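You operate a simulated robot arm through the tools that you are given. There is no shell and no other tool.

The job below is to be done with a simulated robot arm. You get a single attempt, and the scene is never put back.

## Task
Turn in the yellow case and roll its bubbles out.
Fine: orange clamp down, ends lever, then sides lever; roll, pink roller back, clamp up. Set down upright: pink roller. Where these are worked on the way, their far stop is far enough and under half their travel is too little: orange clamp. What is to be rubbed or washed off counts as gone when no trace of it is left.

Only the result counts: the job must be done as asked and must still hold three seconds after the hand-in. Knocking over, shifting, dropping, spilling or breaking anything else fails it.

## Robot
A 7-joint arm with a two-finger parallel gripper, fixed in place. Base frame: the origin is at the foot of the arm, x ahead of it, y to its left, z up; the work surface is at about z = 0.86. Lengths are in m, angles in rad, forces in N, time in s.
Its first joint turns from -2.897 to 2.897 rad. Payload 3.43 kg.
Tool frame: the origin (TCP) lies between the finger pads and is the grasp point; the fingertips stand 0.03 m ahead of it; z points along the fingers, y is the line along which they close. Largest opening 0.094 m; finger width 0.028, thickness 0.01; the body of the gripper, 0.05 by 0.096 m, starts 0.055 m behind the TCP.
Orientation is that of the tool frame in the base frame, as a unit quaternion [x, y, z, w]. With the fingers straight down and closing along the base's y, the tool's x points along the base's -x, its y along +y and its z along -z.

## Interface
- The arm moves only by the tool move_arm. Its argument "rows" is a list of rows, each a list of 7 numbers: the shift along the base's x, y, z in m, then the turn, a rotation vector about the base's x, y, z in rad, then the closure, from 0 (fully open) to 1 (shut). In form: [[dx, dy, dz, rx, ry, rz, jaw], ...]. A call has 1 to 20 rows; each row shifts and turns the commanded pose from where the row before left it. Rows are played at 5 a second. More than 0.05 m and 0.15 rad between two rows, or a gripper value outside its range, and nothing of the call is played. Where a pose cannot be reached the arm comes as near as it can. A force on the tool above 90 N (or 10 N above the force at the start of the call, whichever is more), or a blocked arm, ends the call early, and 0.2 s more pass. Each finger travels about 0.045 m/s and halts on what it meets, pressing with about 27 N; the grip force reading is that of the motor and also rises with nothing between the fingers. The clock runs only during rows and for 0.2 s after the last one: add rows that do not move to give the fingers time. The reply holds the time, the measured pose of the TCP, the force on the tool along the base axes, the opening and the grip force, in the units named above and with some noise, with the torque about the TCP (base axes, N m) and any sound that the robot's microphone picked up.
- Cameras (640 x 400 px; columns grow to the right, rows downward): "scene" is fixed at [0.051, -0.6495, 1.5854]; the picture's right is [0.92, -0.40, 0.00], its down [-0.15, -0.35, -0.92] and it looks along [0.37, 0.85, -0.38] (base axes); focal length 350 px, centre (320, 200). "wrist" rides on the gripper at [0.076, 0.014, -0.103] in the tool frame; the picture's right is [-0.18, 0.98, 0.00], its down [-0.75, -0.14, -0.64] and it looks along [-0.63, -0.12, 0.77] (tool axes); focal length 243 px, centre (320, 200). There is no depth. A picture from a camera that has moved, and an enlarged one, comes with that camera's place and axes in the base frame and with its lens. The place of the scene camera against the robot may be out by one fixed shift of up to 0.012 m in any direction.
- get_image(camera): a new picture of that camera. No time passes.
- enlarge(camera, box): a new picture of the part [left, top, right, bottom] of that camera's present view, enlarged. No time passes.
- close_job(): hands the job in; it is judged then, once.

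Places have to be worked out from the pictures, the camera data and where the tool is seen. Open the gripper and draw the arm clear of the work before you hand the job in, unless the task says otherwise.

The tools are called after "Call:" by a JSON object that holds its "method" and its "body". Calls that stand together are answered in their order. move_arm: Moves the arm, as the interface text tells. Its arguments: {"type":"object","properties":{"rows":{"type":"array","items":{"type":"array","items":{"type":"number"}}}},"required":["rows"]} The other tools are called the same way: get_image (camera) takes a picture; enlarge (camera, box) takes an enlarged picture of a part of a camera's view; close_job () hands the job in.

At the start:

```text
time: 0.0
tcp_pos: [0.3592, 0.4512, 1.3115]
tcp_rot: [0.0, 1.0, -0.001, 0.0]
ft_force: [-0.1, 0.5, 0.6]
torque: [0.01, 0.02, -0.03]
grip_width: 0.0941
gripper_force: 0.1
```

scene: 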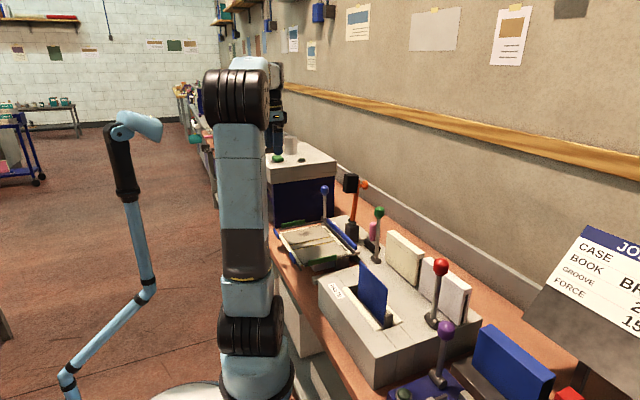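
wrist: 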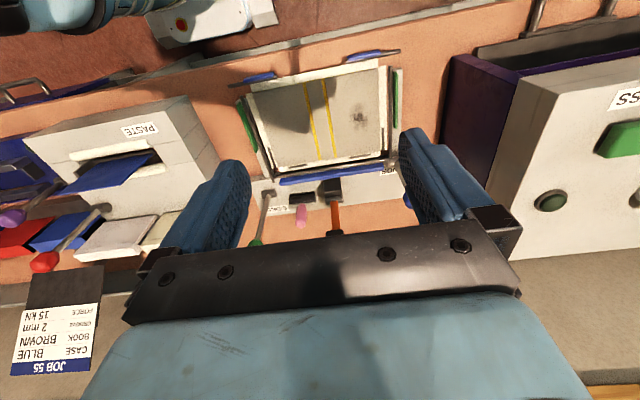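

I start by taking closer looks at the work area from both cameras: the turn-in station, with its tray, levers, orange clamp and pink roller, appears to be in the middle.

Call:
{"method": "enlarge", "body": {"camera": "scene", "box": [260, 160, 420, 280]}}

Call:
{"method": "enlarge", "body": {"camera": "wrist", "box": [200, 30, 440, 250]}}

Call:
{"method": "enlarge", "body": {"camera": "scene", "box": [310, 200, 640, 400]}}

Call:
{"method": "enlarge", "body": {"camera": "wrist", "box": [0, 60, 240, 280]}}

```text
3.33 times, centred on (340, 220) of scene
camera zoom: at [0.051, -0.6495, 1.5854], right [0.92, -0.4, 0.0], down [-0.15, -0.35, -0.92], along [0.37, 0.85, -0.38], focal length 1166 px, centre (253, 133)
```

zoom: 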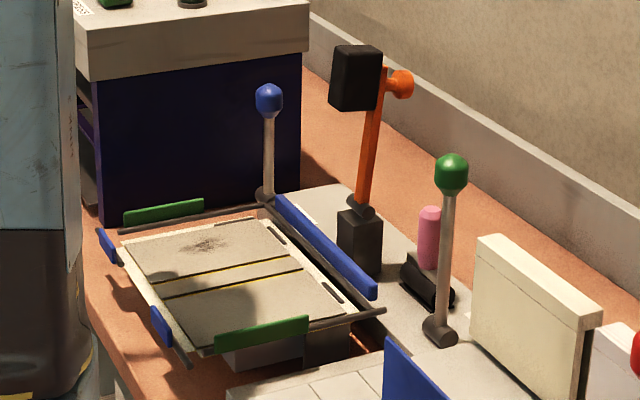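

```text
1.82 times, centred on (320, 140) of wrist
camera zoom: at [0.2826, 0.4667, 1.4143], right [0.18, 0.98, 0.0], down [0.75, -0.14, 0.64], along [0.63, -0.12, -0.77], focal length 441 px, centre (320, 309)
```

zoom: 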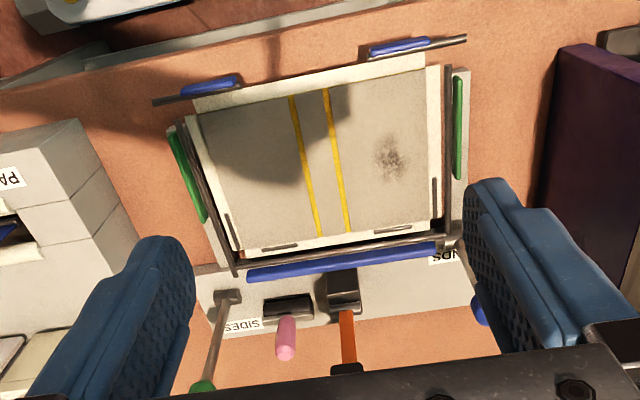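

```text
1.94 times, centred on (475, 300) of scene
camera zoom: at [0.051, -0.6495, 1.5854], right [0.92, -0.4, 0.0], down [-0.15, -0.35, -0.92], along [0.37, 0.85, -0.38], focal length 678 px, centre (19, 6)
```

zoom: 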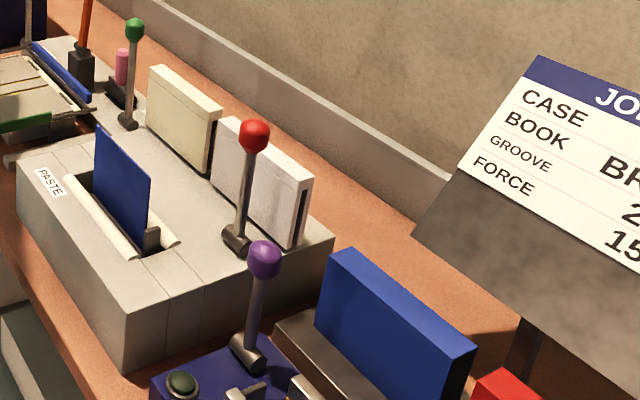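

```text
1.82 times, centred on (120, 170) of wrist
camera zoom: at [0.2826, 0.4667, 1.4143], right [0.18, 0.98, 0.0], down [0.75, -0.14, 0.64], along [0.63, -0.12, -0.77], focal length 441 px, centre (684, 254)
```

zoom: 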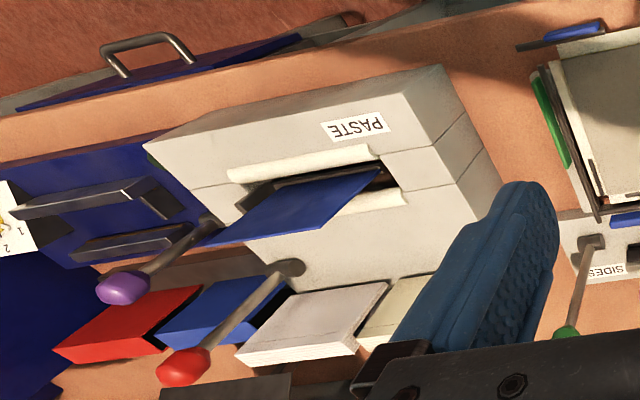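

The station sits around x 0.42–0.66, y 0.25–0.6. I zoom in on the case surface and the roller/levers to learn what the dark patch is and how the mechanisms look.

Call:
{"method": "enlarge", "body": {"camera": "wrist", "box": [230, 50, 410, 190]}}

Call:
{"method": "enlarge", "body": {"camera": "wrist", "box": [235, 160, 355, 250]}}

Call:
{"method": "enlarge", "body": {"camera": "scene", "box": [335, 160, 405, 220]}}

Call:
{"method": "enlarge", "body": {"camera": "scene", "box": [335, 205, 405, 270]}}

Call:
{"method": "enlarge", "body": {"camera": "scene", "box": [275, 205, 365, 275]}}

```text
2.86 times, centred on (320, 120) of wrist
camera zoom: at [0.2826, 0.4667, 1.4143], right [0.18, 0.98, 0.0], down [0.75, -0.14, 0.64], along [0.63, -0.12, -0.77], focal length 693 px, centre (320, 429)
```

zoom: 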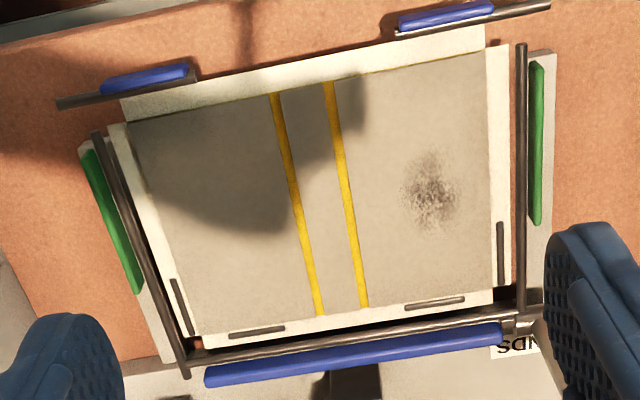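

```text
4.44 times, centred on (295, 205) of wrist
camera zoom: at [0.2826, 0.4667, 1.4143], right [0.18, 0.98, 0.0], down [0.75, -0.14, 0.64], along [0.63, -0.12, -0.77], focal length 1078 px, centre (431, 178)
```

zoom: 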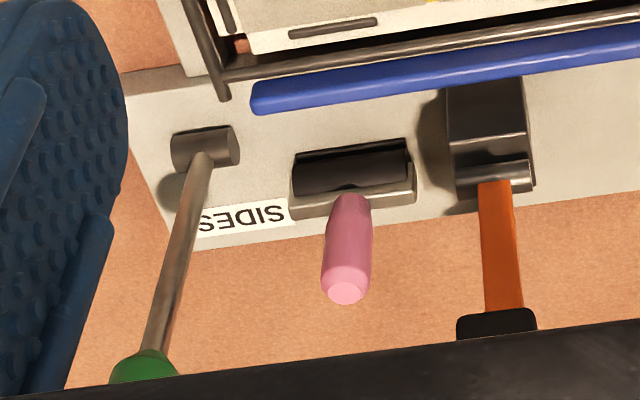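

```text
6.67 times, centred on (370, 190) of scene
camera zoom: at [0.051, -0.6495, 1.5854], right [0.92, -0.4, 0.0], down [-0.15, -0.35, -0.92], along [0.37, 0.85, -0.38], focal length 2332 px, centre (-13, 267)
```

zoom: 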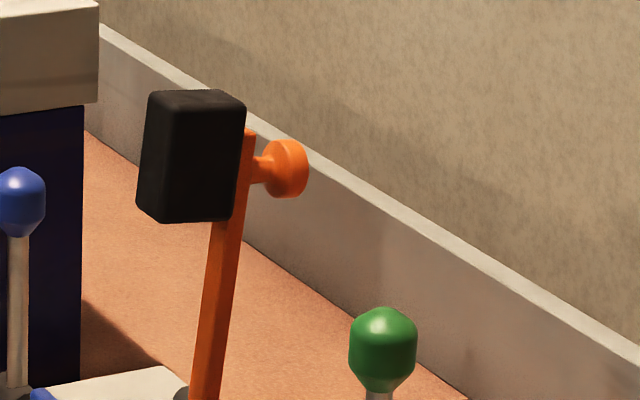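

```text
6.15 times, centred on (370, 238) of scene
camera zoom: at [0.051, -0.6495, 1.5854], right [0.92, -0.4, 0.0], down [-0.15, -0.35, -0.92], along [0.37, 0.85, -0.38], focal length 2152 px, centre (12, -31)
```

zoom: 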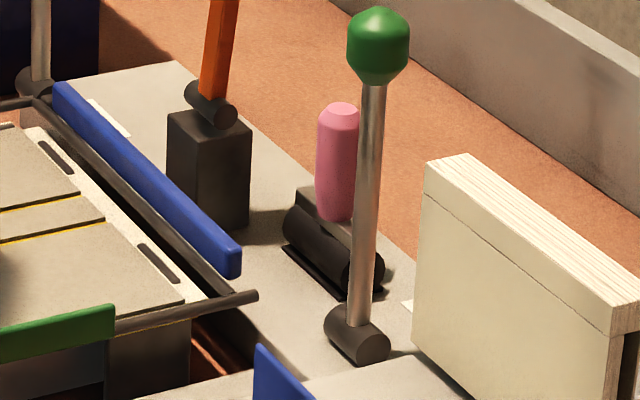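

```text
5.71 times, centred on (320, 240) of scene
camera zoom: at [0.051, -0.6495, 1.5854], right [0.92, -0.4, 0.0], down [-0.15, -0.35, -0.92], along [0.37, 0.85, -0.38], focal length 1998 px, centre (320, -29)
```

zoom: 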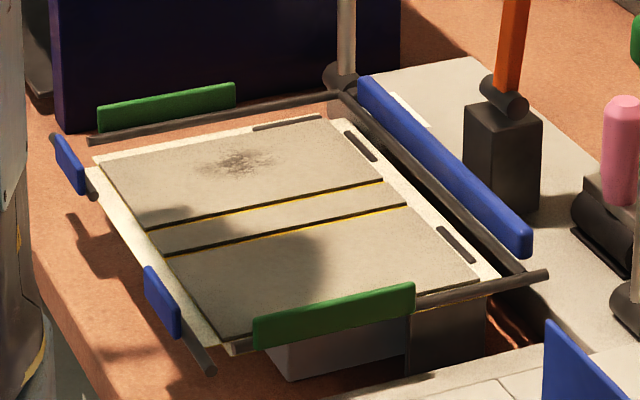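

The case lies on the bed (top near z≈0.90) with a dark blotch on the +y board, around (0.50, 0.51). The clamp, roller and green lever stand at x≈0.6–0.66. I raise the arm and move it forward a little so the wrist camera sees the tops of the levers and clamp clear of the gripper.

Call:
{"method": "move_arm", "body": {"rows": [[0.02, 0, 0.03, 0, 0, 0, 0], [0.02, 0, 0.03, 0, 0, 0, 0], [0.02, 0, 0.03, 0, 0, 0, 0], [0.02, 0, 0.03, 0, 0, 0, 0], [0.01, 0, 0.02, 0, 0, 0, 0]]}}

Call:
{"method": "get_image", "body": {"camera": "wrist"}}

```text
time: 1.2
tcp_pos: [0.4506, 0.4513, 1.4508]
tcp_rot: [-0.001, 1.0, 0.0, 0.0]
ft_force: [0.1, 0.2, 0.4]
torque: [0.0, -0.03, -0.01]
grip_width: 0.0941
gripper_force: 0.1
```

```text
taken
camera wrist: at [0.3734, 0.466, 1.5532], right [0.18, 0.98, 0.0], down [0.75, -0.14, 0.64], along [0.63, -0.12, -0.77], focal length 243 px, centre (320, 200)
```

wrist: 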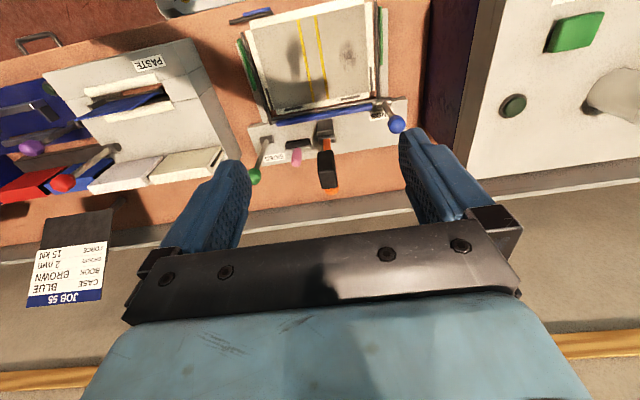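

Now everything stands clear of the gripper. I zoom in on the station and its mechanisms.

Call:
{"method": "enlarge", "body": {"camera": "wrist", "box": [225, 90, 425, 200]}}

Call:
{"method": "enlarge", "body": {"camera": "wrist", "box": [225, 0, 425, 120]}}

Call:
{"method": "enlarge", "body": {"camera": "wrist", "box": [235, 125, 345, 195]}}

Call:
{"method": "enlarge", "body": {"camera": "scene", "box": [260, 160, 420, 280]}}

```text
3.20 times, centred on (325, 145) of wrist
camera zoom: at [0.3734, 0.466, 1.5532], right [0.18, 0.98, 0.0], down [0.75, -0.14, 0.64], along [0.63, -0.12, -0.77], focal length 776 px, centre (304, 376)
```

zoom: 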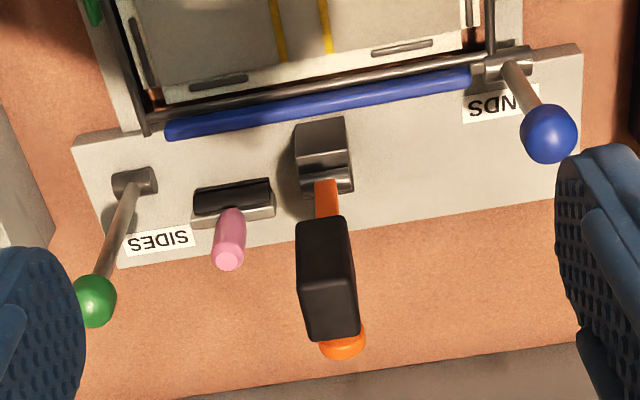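

```text
3.20 times, centred on (325, 60) of wrist
camera zoom: at [0.3734, 0.466, 1.5532], right [0.18, 0.98, 0.0], down [0.75, -0.14, 0.64], along [0.63, -0.12, -0.77], focal length 776 px, centre (304, 648)
```

zoom: 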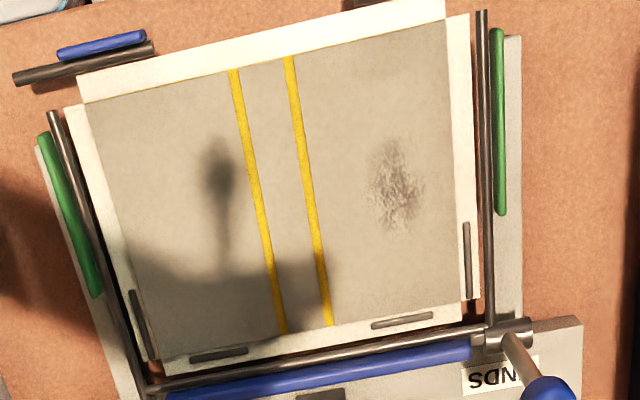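

```text
5.71 times, centred on (290, 160) of wrist
camera zoom: at [0.3734, 0.466, 1.5532], right [0.18, 0.98, 0.0], down [0.75, -0.14, 0.64], along [0.63, -0.12, -0.77], focal length 1386 px, centre (491, 429)
```

zoom: 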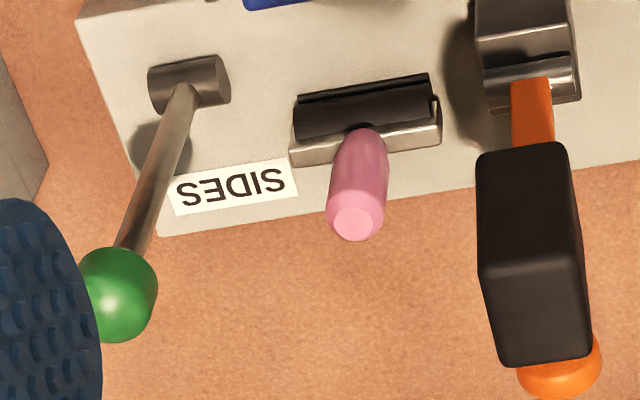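

```text
3.33 times, centred on (340, 220) of scene
camera zoom: at [0.051, -0.6495, 1.5854], right [0.92, -0.4, 0.0], down [-0.15, -0.35, -0.92], along [0.37, 0.85, -0.38], focal length 1166 px, centre (253, 133)
```

zoom: 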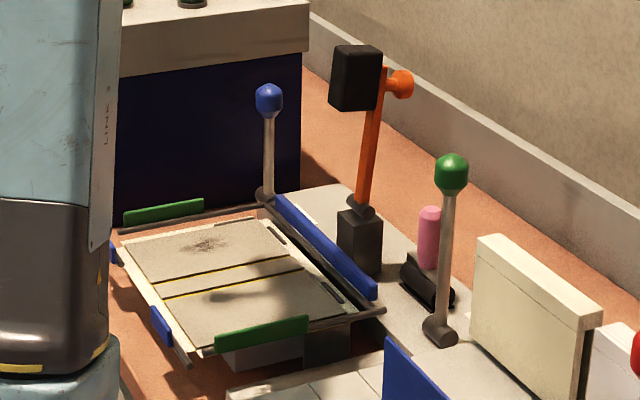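

The dark patch shows as wrinkled bubbles in this light, on the +y board at about (0.488, 0.511). I shift sideways for a second baseline, to triangulate the knobs, clamp and roller with the wrist camera alone.

Call:
{"method": "move_arm", "body": {"rows": [[0.01, -0.03, 0, 0, 0, 0, 0], [0.01, -0.03, 0, 0, 0, 0, 0], [0.01, -0.03, 0, 0, 0, 0, 0], [0.01, -0.03, 0, 0, 0, 0, 0], [0.01, -0.03, 0, 0, 0, 0, 0], [0, 0, 0, 0, 0, 0, 0]]}}

Call:
{"method": "enlarge", "body": {"camera": "wrist", "box": [280, 60, 480, 180]}}

Call:
{"method": "enlarge", "body": {"camera": "wrist", "box": [280, 100, 400, 175]}}

Call:
{"method": "enlarge", "body": {"camera": "wrist", "box": [260, 0, 460, 110]}}

```text
time: 2.6
tcp_pos: [0.5004, 0.2987, 1.4522]
tcp_rot: [0.0, 1.0, -0.001, -0.001]
ft_force: [0.1, 0.2, -0.1]
torque: [0.03, 0.01, 0.0]
grip_width: 0.094
gripper_force: 0.0
```

```text
3.20 times, centred on (380, 120) of wrist
camera zoom: at [0.4235, 0.315, 1.5544], right [0.18, 0.98, 0.0], down [0.75, -0.14, 0.64], along [0.63, -0.12, -0.77], focal length 776 px, centre (128, 456)
```

zoom: 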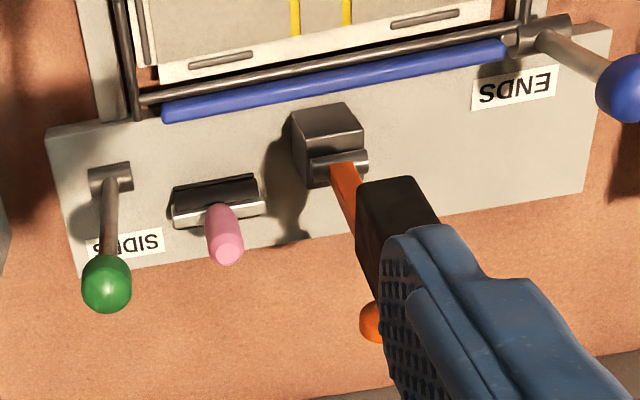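

```text
5.33 times, centred on (340, 138) of wrist
camera zoom: at [0.4235, 0.315, 1.5544], right [0.18, 0.98, 0.0], down [0.75, -0.14, 0.64], along [0.63, -0.12, -0.77], focal length 1294 px, centre (213, 533)
```

zoom: 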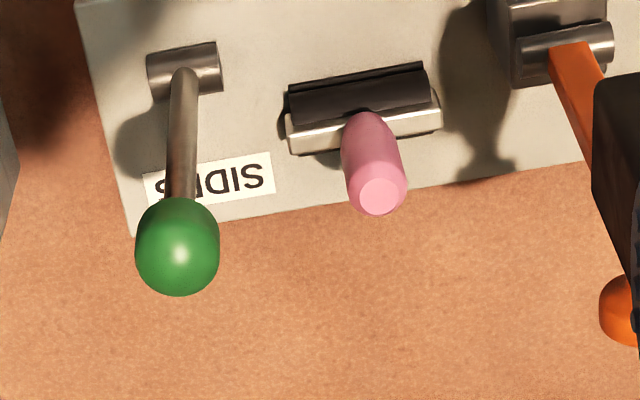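

```text
3.20 times, centred on (360, 55) of wrist
camera zoom: at [0.4235, 0.315, 1.5544], right [0.18, 0.98, 0.0], down [0.75, -0.14, 0.64], along [0.63, -0.12, -0.77], focal length 776 px, centre (192, 664)
```

zoom: 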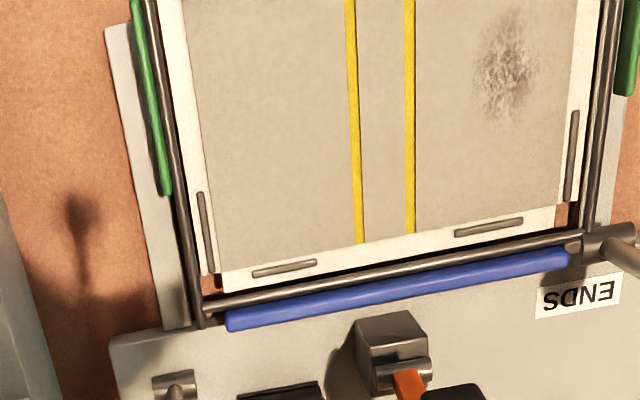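

Wrist triangulation gives these positions:
- Green knob: about (0.663, 0.256, 1.08)
- Pink handle top: about (0.698, 0.343, 0.996)
- Clamp pivot: about (0.651, 0.4325, 0.974)
- Orange knob: about (0.712, 0.432, 1.114)

I move above the orange knob at a safe height to check the alignment.

Call:
{"method": "move_arm", "body": {"rows": [[0.0265, 0.0167, -0.01, 0, 0, 0, 0], [0.0265, 0.0167, -0.02, 0, 0, 0, 0], [0.0265, 0.0167, -0.02, 0, 0, 0, 0], [0.0265, 0.0167, -0.02, 0, 0, 0, 0], [0.0265, 0.0167, -0.02, 0, 0, 0, 0], [0.0265, 0.0167, -0.02, 0, 0, 0, 0], [0.0265, 0.0167, -0.02, 0, 0, 0, 0], [0.0261, 0.0169, -0.02, 0, 0, 0, 0], [0, 0, 0, 0, 0, 0, 0]]}}

Call:
{"method": "get_image", "body": {"camera": "wrist"}}

Call:
{"method": "enlarge", "body": {"camera": "scene", "box": [270, 100, 430, 240]}}

```text
time: 4.6
tcp_pos: [0.7114, 0.4363, 1.3021]
tcp_rot: [-0.001, 1.0, -0.001, 0.0]
ft_force: [-0.9, 0.3, -0.3]
torque: [0.0, 0.02, -0.06]
grip_width: 0.094
gripper_force: 0.0
```

```text
taken
camera wrist: at [0.6353, 0.4515, 1.4042], right [0.18, 0.98, 0.0], down [0.75, -0.14, 0.64], along [0.63, -0.12, -0.77], focal length 243 px, centre (320, 200)
```

wrist: 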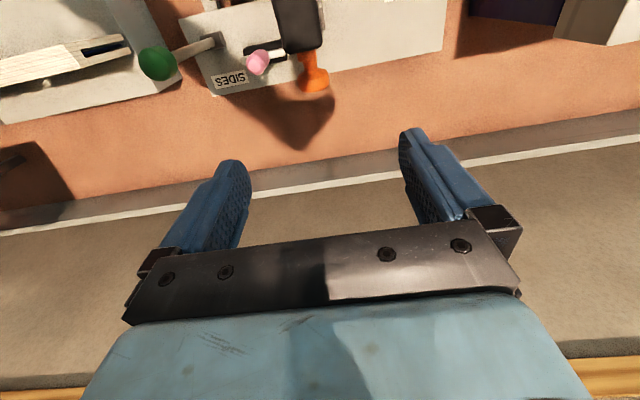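

```text
2.86 times, centred on (350, 170) of scene
camera zoom: at [0.051, -0.6495, 1.5854], right [0.92, -0.4, 0.0], down [-0.15, -0.35, -0.92], along [0.37, 0.85, -0.38], focal length 999 px, centre (234, 286)
```

zoom: 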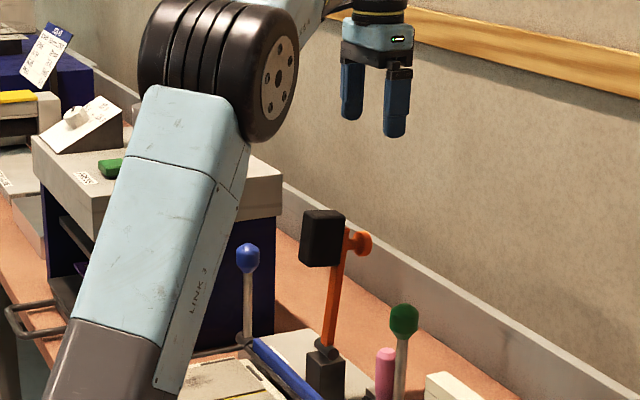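

Call:
{"method": "enlarge", "body": {"camera": "wrist", "box": [230, 0, 370, 110]}}

```text
3.64 times, centred on (300, 55) of wrist
camera zoom: at [0.6353, 0.4515, 1.4042], right [0.18, 0.98, 0.0], down [0.75, -0.14, 0.64], along [0.63, -0.12, -0.77], focal length 882 px, centre (393, 727)
```

zoom: 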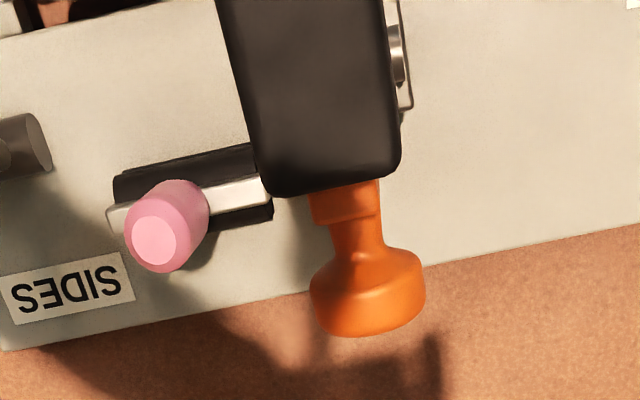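

The orange knob head appears at about (0.705, 0.431, 1.117), with diameter about 0.035. I correct the lateral position, descend partway and check again.

Call:
{"method": "move_arm", "body": {"rows": [[-0.0032, -0.0026, -0.02, 0, 0, 0, 0], [-0.0032, -0.0027, -0.03, 0, 0, 0, 0], [0, 0, -0.03, 0, 0, 0, 0], [0, 0, -0.02, 0, 0, 0, 0], [0, 0, 0, 0, 0, 0, 0]]}}

Call:
{"method": "get_image", "body": {"camera": "wrist"}}

Call:
{"method": "enlarge", "body": {"camera": "scene", "box": [330, 110, 420, 200]}}

```text
time: 5.8
tcp_pos: [0.704, 0.431, 1.2026]
tcp_rot: [0.0, 1.0, 0.001, 0.0]
ft_force: [0.4, 0.9, 0.4]
torque: [-0.04, 0.0, 0.0]
grip_width: 0.0939
gripper_force: 0.1
```

```text
taken
camera wrist: at [0.6272, 0.4465, 1.3039], right [0.18, 0.98, 0.0], down [0.75, -0.14, 0.64], along [0.63, -0.12, -0.77], focal length 243 px, centre (320, 200)
```

wrist: 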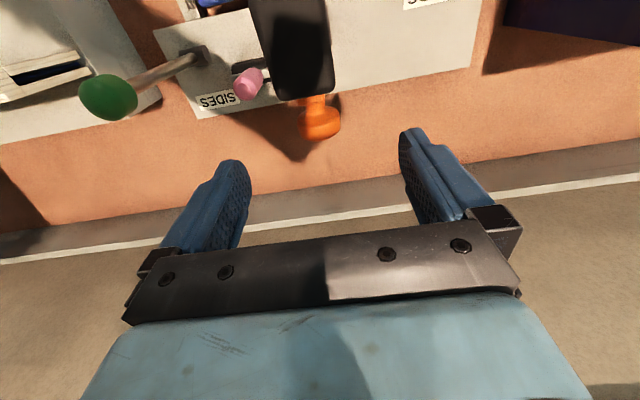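

```text
4.44 times, centred on (375, 155) of scene
camera zoom: at [0.051, -0.6495, 1.5854], right [0.92, -0.4, 0.0], down [-0.15, -0.35, -0.92], along [0.37, 0.85, -0.38], focal length 1554 px, centre (76, 400)
```

zoom: 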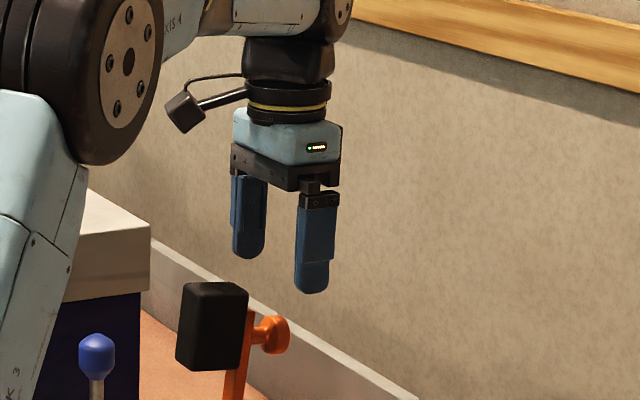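

Triangulation from the two views puts the knob centre at (0.703, 0.432, 1.117), already under the gripper. I descend to z≈1.122 and close on it.

Call:
{"method": "move_arm", "body": {"rows": [[0, 0.0005, -0.02, 0, 0, 0, 0], [-0.001, 0.0005, -0.02, 0, 0, 0, 0], [0, 0, -0.02, 0, 0, 0, 0], [0, 0, -0.02, 0, 0, 0, 0], [0, 0, 0, 0, 0, 0, 0]]}}

Call:
{"method": "get_image", "body": {"camera": "wrist"}}

Call:
{"method": "enlarge", "body": {"camera": "scene", "box": [330, 130, 420, 220]}}

```text
time: 7.0
tcp_pos: [0.7039, 0.4324, 1.1222]
tcp_rot: [0.0, 1.0, -0.001, 0.0]
ft_force: [0.5, 0.4, -0.4]
torque: [-0.01, -0.02, -0.03]
grip_width: 0.0938
gripper_force: 0.0
```

```text
taken
camera wrist: at [0.6281, 0.4476, 1.2244], right [0.18, 0.98, 0.0], down [0.75, -0.14, 0.64], along [0.63, -0.12, -0.77], focal length 243 px, centre (320, 200)
```

wrist: 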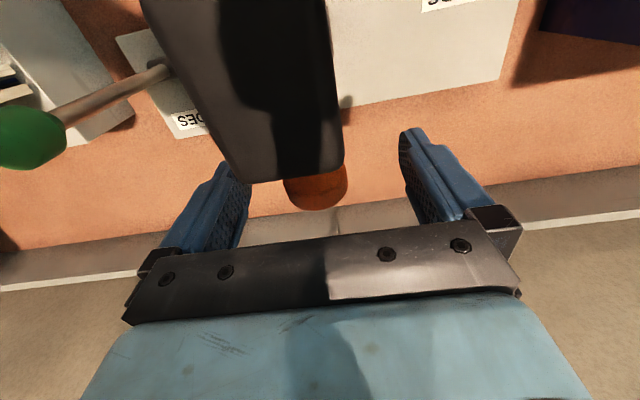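

```text
4.44 times, centred on (375, 175) of scene
camera zoom: at [0.051, -0.6495, 1.5854], right [0.92, -0.4, 0.0], down [-0.15, -0.35, -0.92], along [0.37, 0.85, -0.38], focal length 1554 px, centre (76, 311)
```

zoom: 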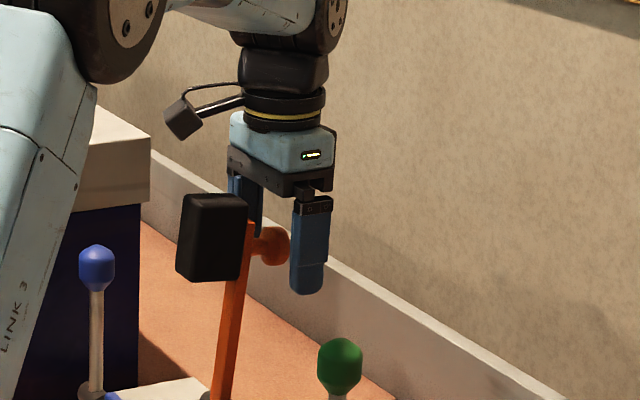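

The knob sits between the fingers at the TCP point. I close the gripper on it.

Call:
{"method": "move_arm", "body": {"rows": [[0, 0, 0, 0, 0, 0, 1], [0, 0, 0, 0, 0, 0, 1], [0, 0, 0, 0, 0, 0, 1], [0, 0, 0, 0, 0, 0, 1], [0, 0, 0, 0, 0, 0, 1], [0, 0, 0, 0, 0, 0, 1]]}}

Call:
{"method": "get_image", "body": {"camera": "wrist"}}

```text
time: 8.4
tcp_pos: [0.7046, 0.4306, 1.1217]
tcp_rot: [0.0, 1.0, -0.001, 0.0]
ft_force: [-6.3, -20.9, -3.8]
torque: [-0.24, 0.23, 0.05]
grip_width: 0.0333
gripper_force: 45.4
```

```text
taken
camera wrist: at [0.6284, 0.4459, 1.2247], right [0.18, 0.98, 0.0], down [0.75, -0.14, 0.64], along [0.63, -0.12, -0.77], focal length 243 px, centre (320, 200)
```

wrist: 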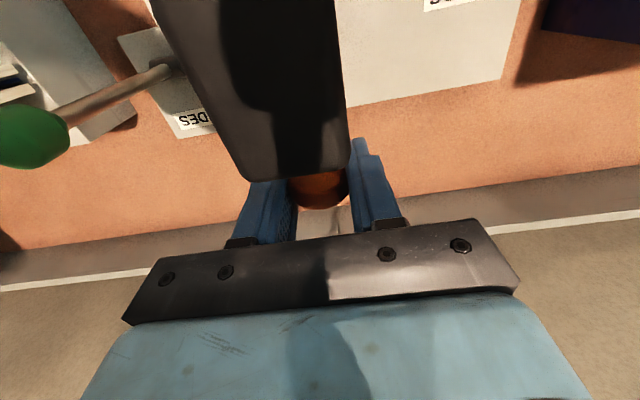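

Gripped at 0.033 m, but there is a sideways load of about -21 N, so the knob sits slightly to -y. I shift the command 2 mm to -y to relax it before swinging.

Call:
{"method": "move_arm", "body": {"rows": [[0, -0.001, 0, 0, 0, 0, 1], [0, -0.001, 0, 0, 0, 0, 1], [0, 0, 0, 0, 0, 0, 1]]}}

```text
time: 9.2
tcp_pos: [0.705, 0.4297, 1.1233]
tcp_rot: [-0.001, 1.0, 0.0, 0.001]
ft_force: [9.4, -1.3, 1.3]
torque: [0.06, -1.29, 0.0]
grip_width: 0.0334
gripper_force: 45.3
```

The lateral load is gone. I begin swinging the clamp along its arc (pivot about (0.651, 0.974), radius about 0.152) in small steps toward -x.

Call:
{"method": "move_arm", "body": {"rows": [[-0.0095, 0, 0.0028, 0, 0, 0, 1], [-0.0096, 0, 0.0028, 0, 0, 0, 1], [-0.0098, 0, 0.0016, 0, 0, 0, 1], [-0.0099, 0, 0.0014, 0, 0, 0, 1], [-0.0099, 0, 0.0003, 0, 0, 0, 1], [-0.01, 0, 0.0001, 0, 0, 0, 1]]}}

Call:
{"method": "enlarge", "body": {"camera": "scene", "box": [330, 130, 420, 250]}}

```text
time: 10.6
tcp_pos: [0.6439, 0.4302, 1.1301]
tcp_rot: [-0.002, 1.0, 0.0, -0.001]
ft_force: [6.2, 20.0, -13.5]
torque: [0.13, -0.87, 0.06]
grip_width: 0.0337
gripper_force: 45.0
```

```text
3.33 times, centred on (375, 190) of scene
camera zoom: at [0.051, -0.6495, 1.5854], right [0.92, -0.4, 0.0], down [-0.15, -0.35, -0.92], along [0.37, 0.85, -0.38], focal length 1166 px, centre (137, 233)
```

zoom: 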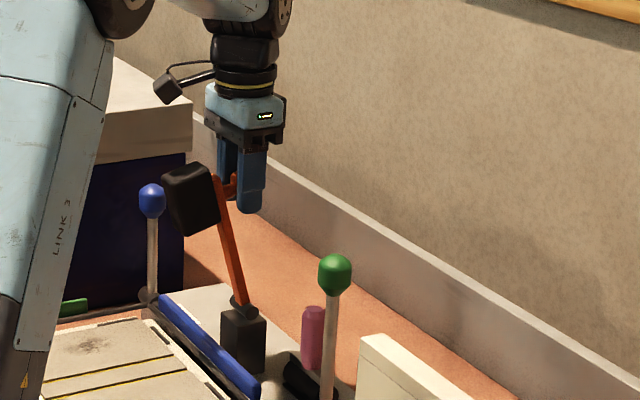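

The clamp arm is swinging over. Forces are modest (Fy +20 N, Fz -13 N), so I nudge +y and slightly down while continuing the arc.

Call:
{"method": "move_arm", "body": {"rows": [[-0.0099, 0.001, -0.0014, 0, 0, 0, 1], [-0.0099, 0.001, -0.0018, 0, 0, 0, 1], [-0.0097, 0, -0.0022, 0, 0, 0, 1], [-0.0096, 0, -0.0026, 0, 0, 0, 1], [-0.0094, 0, -0.0034, 0, 0, 0, 1], [-0.0092, 0, -0.0038, 0, 0, 0, 1]]}}

```text
time: 12.0
tcp_pos: [0.587, 0.4306, 1.1162]
tcp_rot: [0.0, 1.0, -0.001, -0.001]
ft_force: [6.8, -4.5, -1.6]
torque: [-0.03, -1.05, 0.01]
grip_width: 0.0335
gripper_force: 45.6
```

Forces are low now, so I continue down the arc.

Call:
{"method": "move_arm", "body": {"rows": [[-0.0088, 0, -0.0047, 0, 0, 0, 1], [-0.0087, 0, -0.0049, 0, 0, 0, 1], [-0.0082, 0, -0.0058, 0, 0, 0, 1], [-0.0079, 0, -0.006, 0, 0, 0, 1], [-0.0073, 0, -0.0068, 0, 0, 0, 1], [-0.0071, 0, -0.007, 0, 0, 0, 1]]}}

Call:
{"method": "enlarge", "body": {"camera": "scene", "box": [260, 130, 400, 270]}}

```text
time: 13.4
tcp_pos: [0.5379, 0.4298, 1.0792]
tcp_rot: [0.0, 1.0, 0.0, -0.001]
ft_force: [9.0, -3.0, 0.2]
torque: [-0.03, -1.25, -0.02]
grip_width: 0.0337
gripper_force: 45.1
```

```text
2.86 times, centred on (330, 200) of scene
camera zoom: at [0.051, -0.6495, 1.5854], right [0.92, -0.4, 0.0], down [-0.15, -0.35, -0.92], along [0.37, 0.85, -0.38], focal length 999 px, centre (291, 200)
```

zoom: 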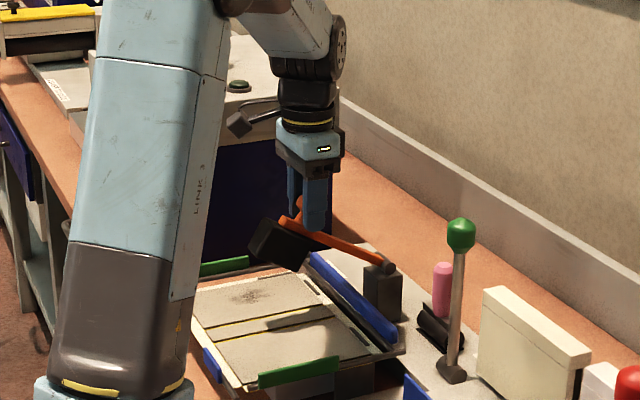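

The clamp is following well. I continue in shorter chunks as the pad nears the case.

Call:
{"method": "move_arm", "body": {"rows": [[-0.0064, 0, -0.0077, 0, 0, 0, 1], [-0.0061, 0, -0.0078, 0, 0, 0, 1], [-0.0053, 0, -0.0084, 0, 0, 0, 1], [-0.005, 0, -0.0086, 0, 0, 0, 1]]}}

Call:
{"method": "enlarge", "body": {"camera": "scene", "box": [260, 170, 400, 290]}}

```text
time: 14.4
tcp_pos: [0.517, 0.4291, 1.0464]
tcp_rot: [0.0, 1.0, -0.001, 0.0]
ft_force: [4.7, -3.8, 3.3]
torque: [0.09, -1.15, -0.06]
grip_width: 0.0333
gripper_force: 44.4
```

```text
3.33 times, centred on (330, 230) of scene
camera zoom: at [0.051, -0.6495, 1.5854], right [0.92, -0.4, 0.0], down [-0.15, -0.35, -0.92], along [0.37, 0.85, -0.38], focal length 1166 px, centre (287, 100)
```

zoom: 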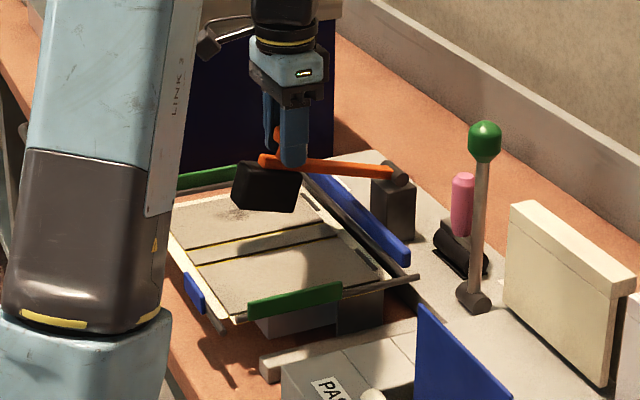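

The arm is nearly level. I continue in fine steps until the pad meets the case and the force rises.

Call:
{"method": "move_arm", "body": {"rows": [[-0.0042, 0, -0.009, 0, 0, 0, 1], [-0.0038, 0, -0.0092, 0, 0, 0, 1], [-0.0022, 0, -0.006, 0, 0, 0, 1]]}}

Call:
{"method": "enlarge", "body": {"camera": "scene", "box": [270, 180, 380, 270]}}

```text
time: 15.2
tcp_pos: [0.5062, 0.4309, 1.0219]
tcp_rot: [0.0, 1.0, 0.001, 0.0]
ft_force: [2.3, -11.0, 2.9]
torque: [-0.06, -1.15, 0.01]
grip_width: 0.0335
gripper_force: 45.2
```

```text
4.44 times, centred on (325, 225) of scene
camera zoom: at [0.051, -0.6495, 1.5854], right [0.92, -0.4, 0.0], down [-0.15, -0.35, -0.92], along [0.37, 0.85, -0.38], focal length 1554 px, centre (298, 89)
```

zoom: 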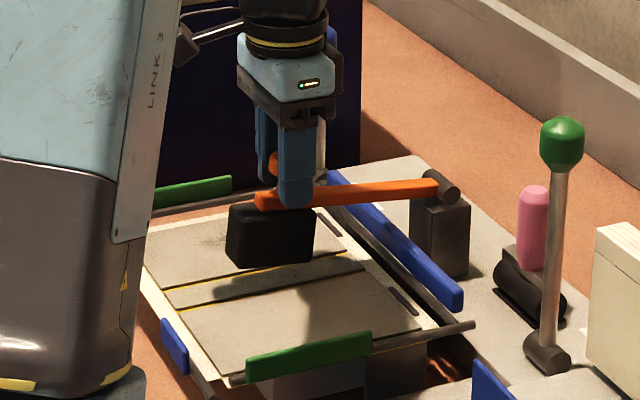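

Pad is just above the spine. I step down in 3–4 mm increments watching for the stop.

Call:
{"method": "move_arm", "body": {"rows": [[-0.0012, 0, -0.004, 0, 0, 0, 1], [-0.001, 0, -0.004, 0, 0, 0, 1], [-0.0008, 0, -0.004, 0, 0, 0, 1], [0, 0, 0, 0, 0, 0, 1]]}}

Call:
{"method": "enlarge", "body": {"camera": "scene", "box": [270, 180, 380, 270]}}

```text
time: 16.2
tcp_pos: [0.5024, 0.4301, 1.0113]
tcp_rot: [0.0, 1.0, 0.001, 0.0]
ft_force: [3.2, -8.8, 2.9]
torque: [-0.03, -1.19, -0.09]
grip_width: 0.0333
gripper_force: 44.3
```

```text
4.44 times, centred on (325, 225) of scene
camera zoom: at [0.051, -0.6495, 1.5854], right [0.92, -0.4, 0.0], down [-0.15, -0.35, -0.92], along [0.37, 0.85, -0.38], focal length 1554 px, centre (298, 89)
```

zoom: 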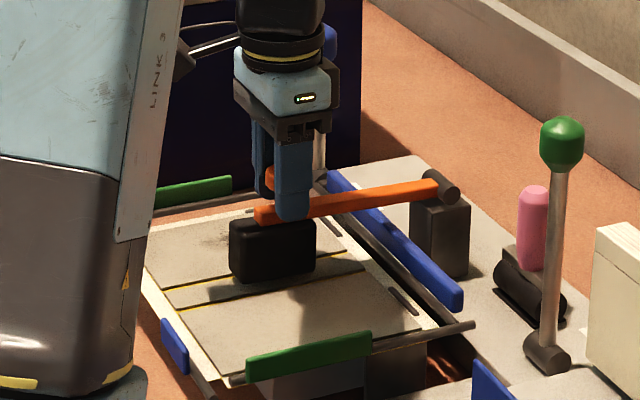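

No contact force yet (Fz ≈ 3 N). I continue down in small steps.

Call:
{"method": "move_arm", "body": {"rows": [[-0.0006, 0, -0.003, 0, 0, 0, 1], [-0.0004, 0, -0.003, 0, 0, 0, 1], [-0.0002, 0, -0.003, 0, 0, 0, 1], [0, 0, 0, 0, 0, 0, 1]]}}

Call:
{"method": "enlarge", "body": {"camera": "scene", "box": [270, 180, 380, 270]}}

```text
time: 17.2
tcp_pos: [0.5013, 0.4299, 1.0052]
tcp_rot: [-0.001, 1.0, 0.001, 0.001]
ft_force: [8.4, -3.0, 41.4]
torque: [0.03, -0.25, -0.02]
grip_width: 0.0337
gripper_force: 44.7
```

```text
4.44 times, centred on (325, 225) of scene
camera zoom: at [0.051, -0.6495, 1.5854], right [0.92, -0.4, 0.0], down [-0.15, -0.35, -0.92], along [0.37, 0.85, -0.38], focal length 1554 px, centre (298, 89)
```

zoom: 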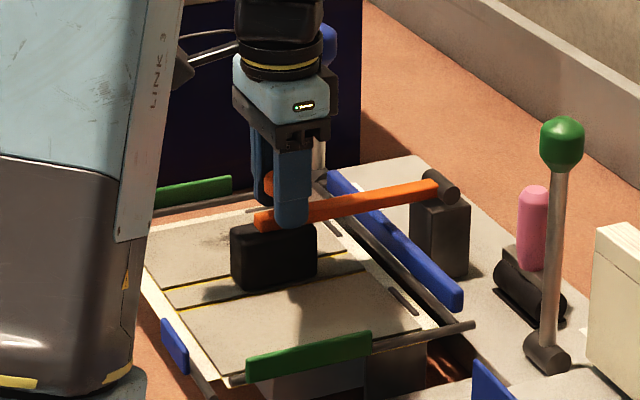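

Contact: Fz rose to 41 N, so the clamp pad is on the spine at its stop. I press 1.5 mm more to be certain, then open and rise.

Call:
{"method": "move_arm", "body": {"rows": [[0, 0, -0.0015, 0, 0, 0, 1], [0, 0, 0, 0, 0, 0, 1], [0, 0, 0.0045, 0, 0, 0, 1], [0, 0, 0, 0, 0, 0, 0.3], [0, 0, 0, 0, 0, 0, 0], [0, 0, 0, 0, 0, 0, 0], [0, 0, 0, 0, 0, 0, 0], [0, 0, 0, 0, 0, 0, 0]]}}

```text
time: 19.0
tcp_pos: [0.502, 0.4305, 1.0054]
tcp_rot: [-0.001, 1.0, 0.0, 0.001]
ft_force: [-0.1, -0.5, -0.6]
torque: [0.0, 0.0, 0.04]
grip_width: 0.0942
gripper_force: 0.0
```

Call:
{"method": "move_arm", "body": {"rows": [[0, 0, 0.02, 0, 0, 0, 0], [0, 0, 0.03, 0, 0, 0, 0], [0, 0, 0.04, 0, 0, 0, 0], [0, 0, 0.04, 0, 0, 0, 0], [-0.01, 0, 0.04, 0, 0, 0, 0], [-0.02, 0, 0.04, 0, 0, 0, 0], [-0.02, 0, 0.04, 0, 0, 0, 0], [0, 0, 0, 0, 0, 0, 0]]}}

Call:
{"method": "get_image", "body": {"camera": "wrist"}}

Call:
{"method": "enlarge", "body": {"camera": "scene", "box": [260, 170, 400, 275]}}

```text
time: 20.8
tcp_pos: [0.4535, 0.4286, 1.2573]
tcp_rot: [0.0, 1.0, 0.0, 0.0]
ft_force: [-0.6, 1.0, 0.6]
torque: [-0.04, 0.04, 0.0]
grip_width: 0.094
gripper_force: 0.0
```

```text
taken
camera wrist: at [0.3762, 0.4443, 1.3591], right [0.18, 0.98, 0.0], down [0.75, -0.14, 0.64], along [0.63, -0.12, -0.77], focal length 243 px, centre (320, 200)
```

wrist: 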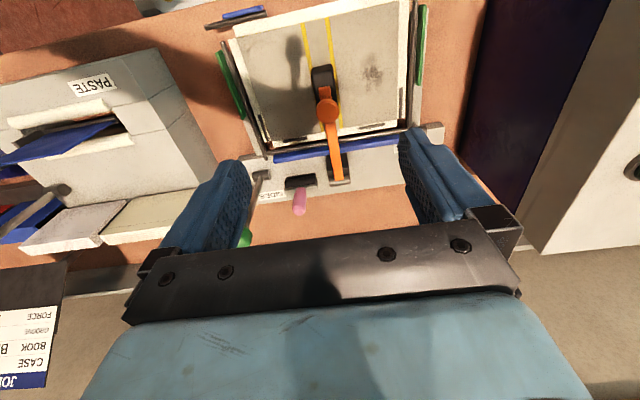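

```text
3.81 times, centred on (330, 222) of scene
camera zoom: at [0.051, -0.6495, 1.5854], right [0.92, -0.4, 0.0], down [-0.15, -0.35, -0.92], along [0.37, 0.85, -0.38], focal length 1332 px, centre (282, 114)
```

zoom: 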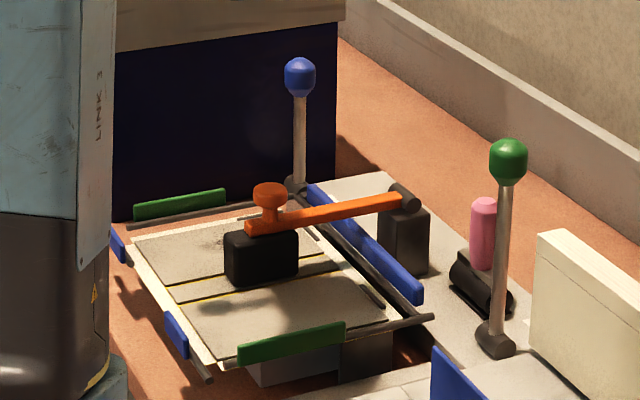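

The clamp is down and holding. Next is the ends lever: the blue knob is near (0.611, 0.59, 1.053). I move above it and look.

Call:
{"method": "move_arm", "body": {"rows": [[0.026, 0.027, -0.005, 0, 0, 0, 0], [0.026, 0.027, -0.01, 0, 0, 0, 0], [0.026, 0.027, -0.01, 0, 0, 0, 0], [0.026, 0.027, -0.01, 0, 0, 0, 0], [0.026, 0.027, -0.01, 0, 0, 0, 0], [0.0265, 0.0265, -0.01, 0, 0, 0, 0], [0, 0, 0, 0, 0, 0, 0]]}}

Call:
{"method": "get_image", "body": {"camera": "wrist"}}

Call:
{"method": "enlarge", "body": {"camera": "scene", "box": [280, 120, 400, 240]}}

```text
time: 22.4
tcp_pos: [0.6085, 0.5913, 1.2016]
tcp_rot: [0.0, 1.0, 0.0, -0.001]
ft_force: [0.2, -0.7, 0.4]
torque: [-0.03, 0.01, -0.02]
grip_width: 0.0939
gripper_force: 0.0
```

```text
taken
camera wrist: at [0.5326, 0.6079, 1.3041], right [0.18, 0.98, 0.0], down [0.75, -0.14, 0.64], along [0.63, -0.12, -0.77], focal length 243 px, centre (320, 200)
```

wrist: 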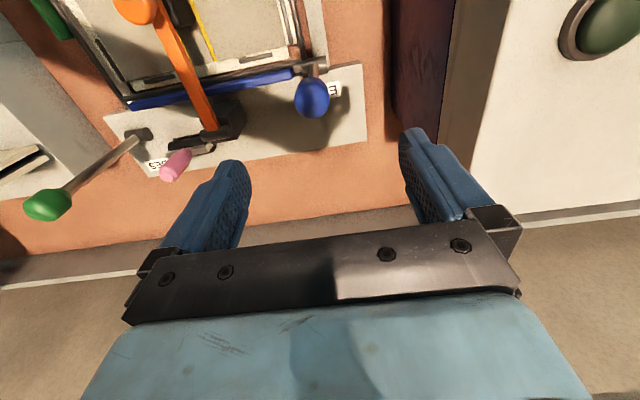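

```text
3.33 times, centred on (340, 180) of scene
camera zoom: at [0.051, -0.6495, 1.5854], right [0.92, -0.4, 0.0], down [-0.15, -0.35, -0.92], along [0.37, 0.85, -0.38], focal length 1166 px, centre (253, 267)
```

zoom: 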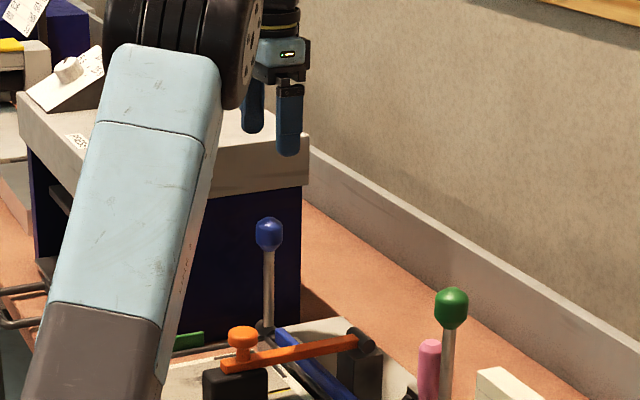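

Blue knob triangulates to about (0.605, 0.587, 1.06), and there is free space on both sides. I descend over it with the gripper open.

Call:
{"method": "move_arm", "body": {"rows": [[-0.002, -0.002, -0.03, 0, 0, 0, 0], [-0.002, -0.002, -0.03, 0, 0, 0, 0], [0, 0, -0.03, 0, 0, 0, 0], [0, 0, -0.02, 0, 0, 0, 0], [0, 0, -0.02, 0, 0, 0, 0], [0, 0, 0, 0, 0, 0, 0]]}}

Call:
{"method": "get_image", "body": {"camera": "wrist"}}

```text
time: 23.8
tcp_pos: [0.606, 0.5891, 1.0698]
tcp_rot: [-0.001, 1.0, 0.0, 0.0]
ft_force: [-0.8, 0.6, 0.7]
torque: [0.01, 0.05, 0.01]
grip_width: 0.094
gripper_force: 0.1
```

```text
taken
camera wrist: at [0.5287, 0.6044, 1.1737], right [0.18, 0.98, 0.0], down [0.75, -0.14, 0.64], along [0.63, -0.12, -0.77], focal length 243 px, centre (320, 200)
```

wrist: 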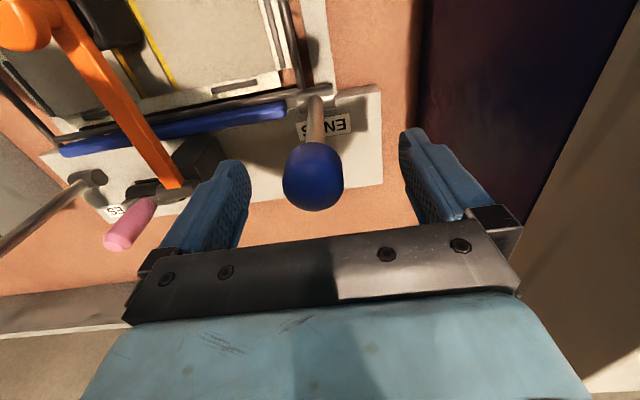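

Knob centre is at (0.605, 0.586, 1.061). I shift 3 mm to -y, go down 5 mm and grip it.

Call:
{"method": "move_arm", "body": {"rows": [[-0.001, -0.003, -0.005, 0, 0, 0, 0], [0, 0, 0, 0, 0, 0, 1], [0, 0, 0, 0, 0, 0, 1], [0, 0, 0, 0, 0, 0, 1], [0, 0, 0, 0, 0, 0, 1], [0, 0, 0, 0, 0, 0, 1]]}}

```text
time: 25.2
tcp_pos: [0.6045, 0.5849, 1.0664]
tcp_rot: [0.0, 1.0, 0.0, 0.0]
ft_force: [-1.7, -5.9, -0.4]
torque: [-0.12, 0.08, -0.01]
grip_width: 0.0334
gripper_force: 41.8
```

The knob is held at 0.033 m. I try a gentle pull toward -x to find the direction of travel.

Call:
{"method": "move_arm", "body": {"rows": [[-0.005, 0, 0, 0, 0, 0, 1], [-0.005, 0, -0.0005, 0, 0, 0, 1], [-0.005, 0, -0.0005, 0, 0, 0, 1]]}}

Call:
{"method": "enlarge", "body": {"camera": "scene", "box": [270, 160, 390, 280]}}

```text
time: 26.0
tcp_pos: [0.5878, 0.5855, 1.0662]
tcp_rot: [-0.001, 1.0, 0.0, 0.0]
ft_force: [10.6, -2.0, 11.8]
torque: [-0.08, -1.37, 0.08]
grip_width: 0.0335
gripper_force: 44.9
```

```text
3.33 times, centred on (330, 220) of scene
camera zoom: at [0.051, -0.6495, 1.5854], right [0.92, -0.4, 0.0], down [-0.15, -0.35, -0.92], along [0.37, 0.85, -0.38], focal length 1166 px, centre (287, 133)
```

zoom: 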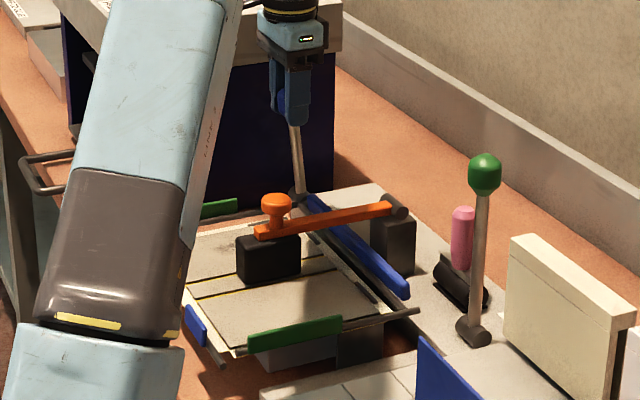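

The lever moves freely toward -x. I continue along its arc (pivot near (0.596, 0.935), radius about 0.13).

Call:
{"method": "move_arm", "body": {"rows": [[-0.0104, 0, -0.0004, 0, 0, 0, 1], [-0.0102, 0, -0.0014, 0, 0, 0, 1], [-0.0099, 0, -0.0024, 0, 0, 0, 1], [-0.0097, 0, -0.0034, 0, 0, 0, 1], [-0.0094, 0, -0.0042, 0, 0, 0, 1]]}}

Call:
{"method": "enlarge", "body": {"camera": "scene", "box": [270, 160, 390, 280]}}

```text
time: 27.2
tcp_pos: [0.5395, 0.5852, 1.0539]
tcp_rot: [0.0, 1.0, 0.0, 0.0]
ft_force: [8.9, 3.4, 8.1]
torque: [0.02, -1.38, 0.04]
grip_width: 0.0335
gripper_force: 44.7
```

```text
3.33 times, centred on (330, 220) of scene
camera zoom: at [0.051, -0.6495, 1.5854], right [0.92, -0.4, 0.0], down [-0.15, -0.35, -0.92], along [0.37, 0.85, -0.38], focal length 1166 px, centre (287, 133)
```

zoom: 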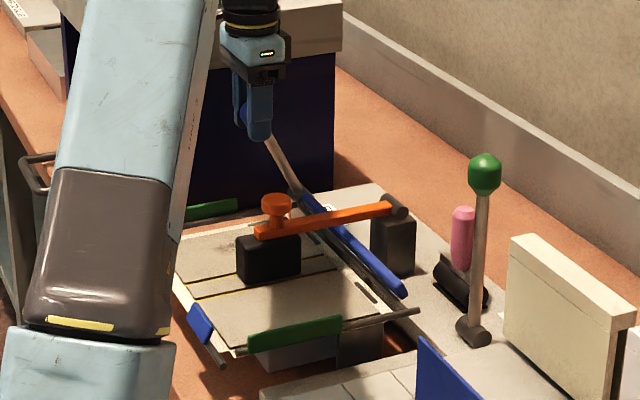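

The blue bars are turning up as the lever moves. I continue along the arc.

Call:
{"method": "move_arm", "body": {"rows": [[-0.0091, 0, -0.0044, 0, 0, 0, 1], [-0.0086, 0, -0.0052, 0, 0, 0, 1], [-0.0082, 0, -0.0058, 0, 0, 0, 1], [-0.0077, 0, -0.0066, 0, 0, 0, 1], [-0.0071, 0, -0.0072, 0, 0, 0, 1]]}}

Call:
{"method": "enlarge", "body": {"camera": "scene", "box": [270, 160, 390, 280]}}

```text
time: 28.4
tcp_pos: [0.4974, 0.5844, 1.0249]
tcp_rot: [-0.001, 1.0, -0.001, 0.0]
ft_force: [2.8, -6.5, 15.4]
torque: [0.0, -1.56, 0.01]
grip_width: 0.0342
gripper_force: 45.5
```

```text
3.33 times, centred on (330, 220) of scene
camera zoom: at [0.051, -0.6495, 1.5854], right [0.92, -0.4, 0.0], down [-0.15, -0.35, -0.92], along [0.37, 0.85, -0.38], focal length 1166 px, centre (287, 133)
```

zoom: 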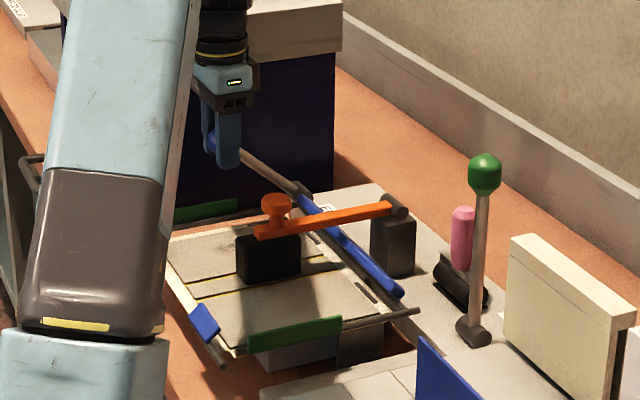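

The bars are past vertical, at about -49°. I advance in smaller chunks toward the stop, watching force and the clearance to the green bar below.

Call:
{"method": "move_arm", "body": {"rows": [[-0.0065, 0, -0.0076, 0, 0, 0, 1], [-0.0059, 0, -0.008, 0, 0, 0, 1]]}}

Call:
{"method": "enlarge", "body": {"camera": "scene", "box": [270, 160, 390, 280]}}

Call:
{"method": "get_image", "body": {"camera": "wrist"}}

```text
time: 29.0
tcp_pos: [0.4842, 0.5859, 1.0102]
tcp_rot: [-0.001, 1.0, 0.001, 0.001]
ft_force: [-1.8, 3.4, 17.4]
torque: [0.06, -1.41, -0.01]
grip_width: 0.0344
gripper_force: 44.4
```

```text
3.33 times, centred on (330, 220) of scene
camera zoom: at [0.051, -0.6495, 1.5854], right [0.92, -0.4, 0.0], down [-0.15, -0.35, -0.92], along [0.37, 0.85, -0.38], focal length 1166 px, centre (287, 133)
```

zoom: 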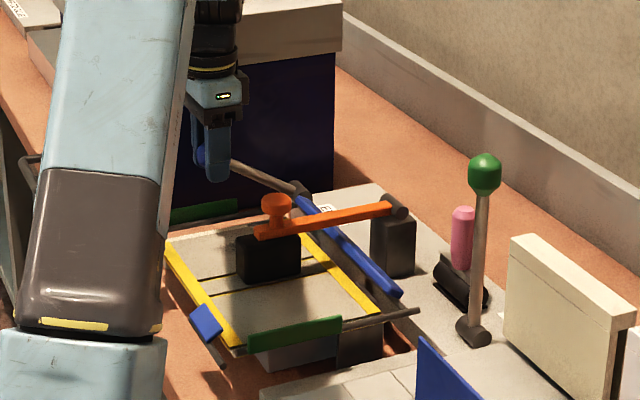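

```text
taken
camera wrist: at [0.407, 0.6004, 1.1124], right [0.18, 0.98, 0.0], down [0.75, -0.14, 0.64], along [0.63, -0.12, -0.77], focal length 243 px, centre (320, 200)
```

wrist: 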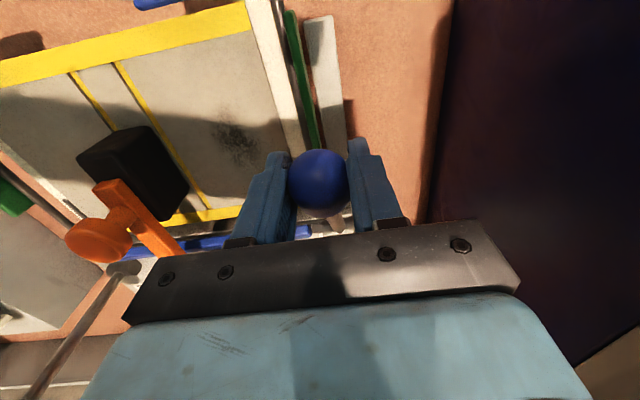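

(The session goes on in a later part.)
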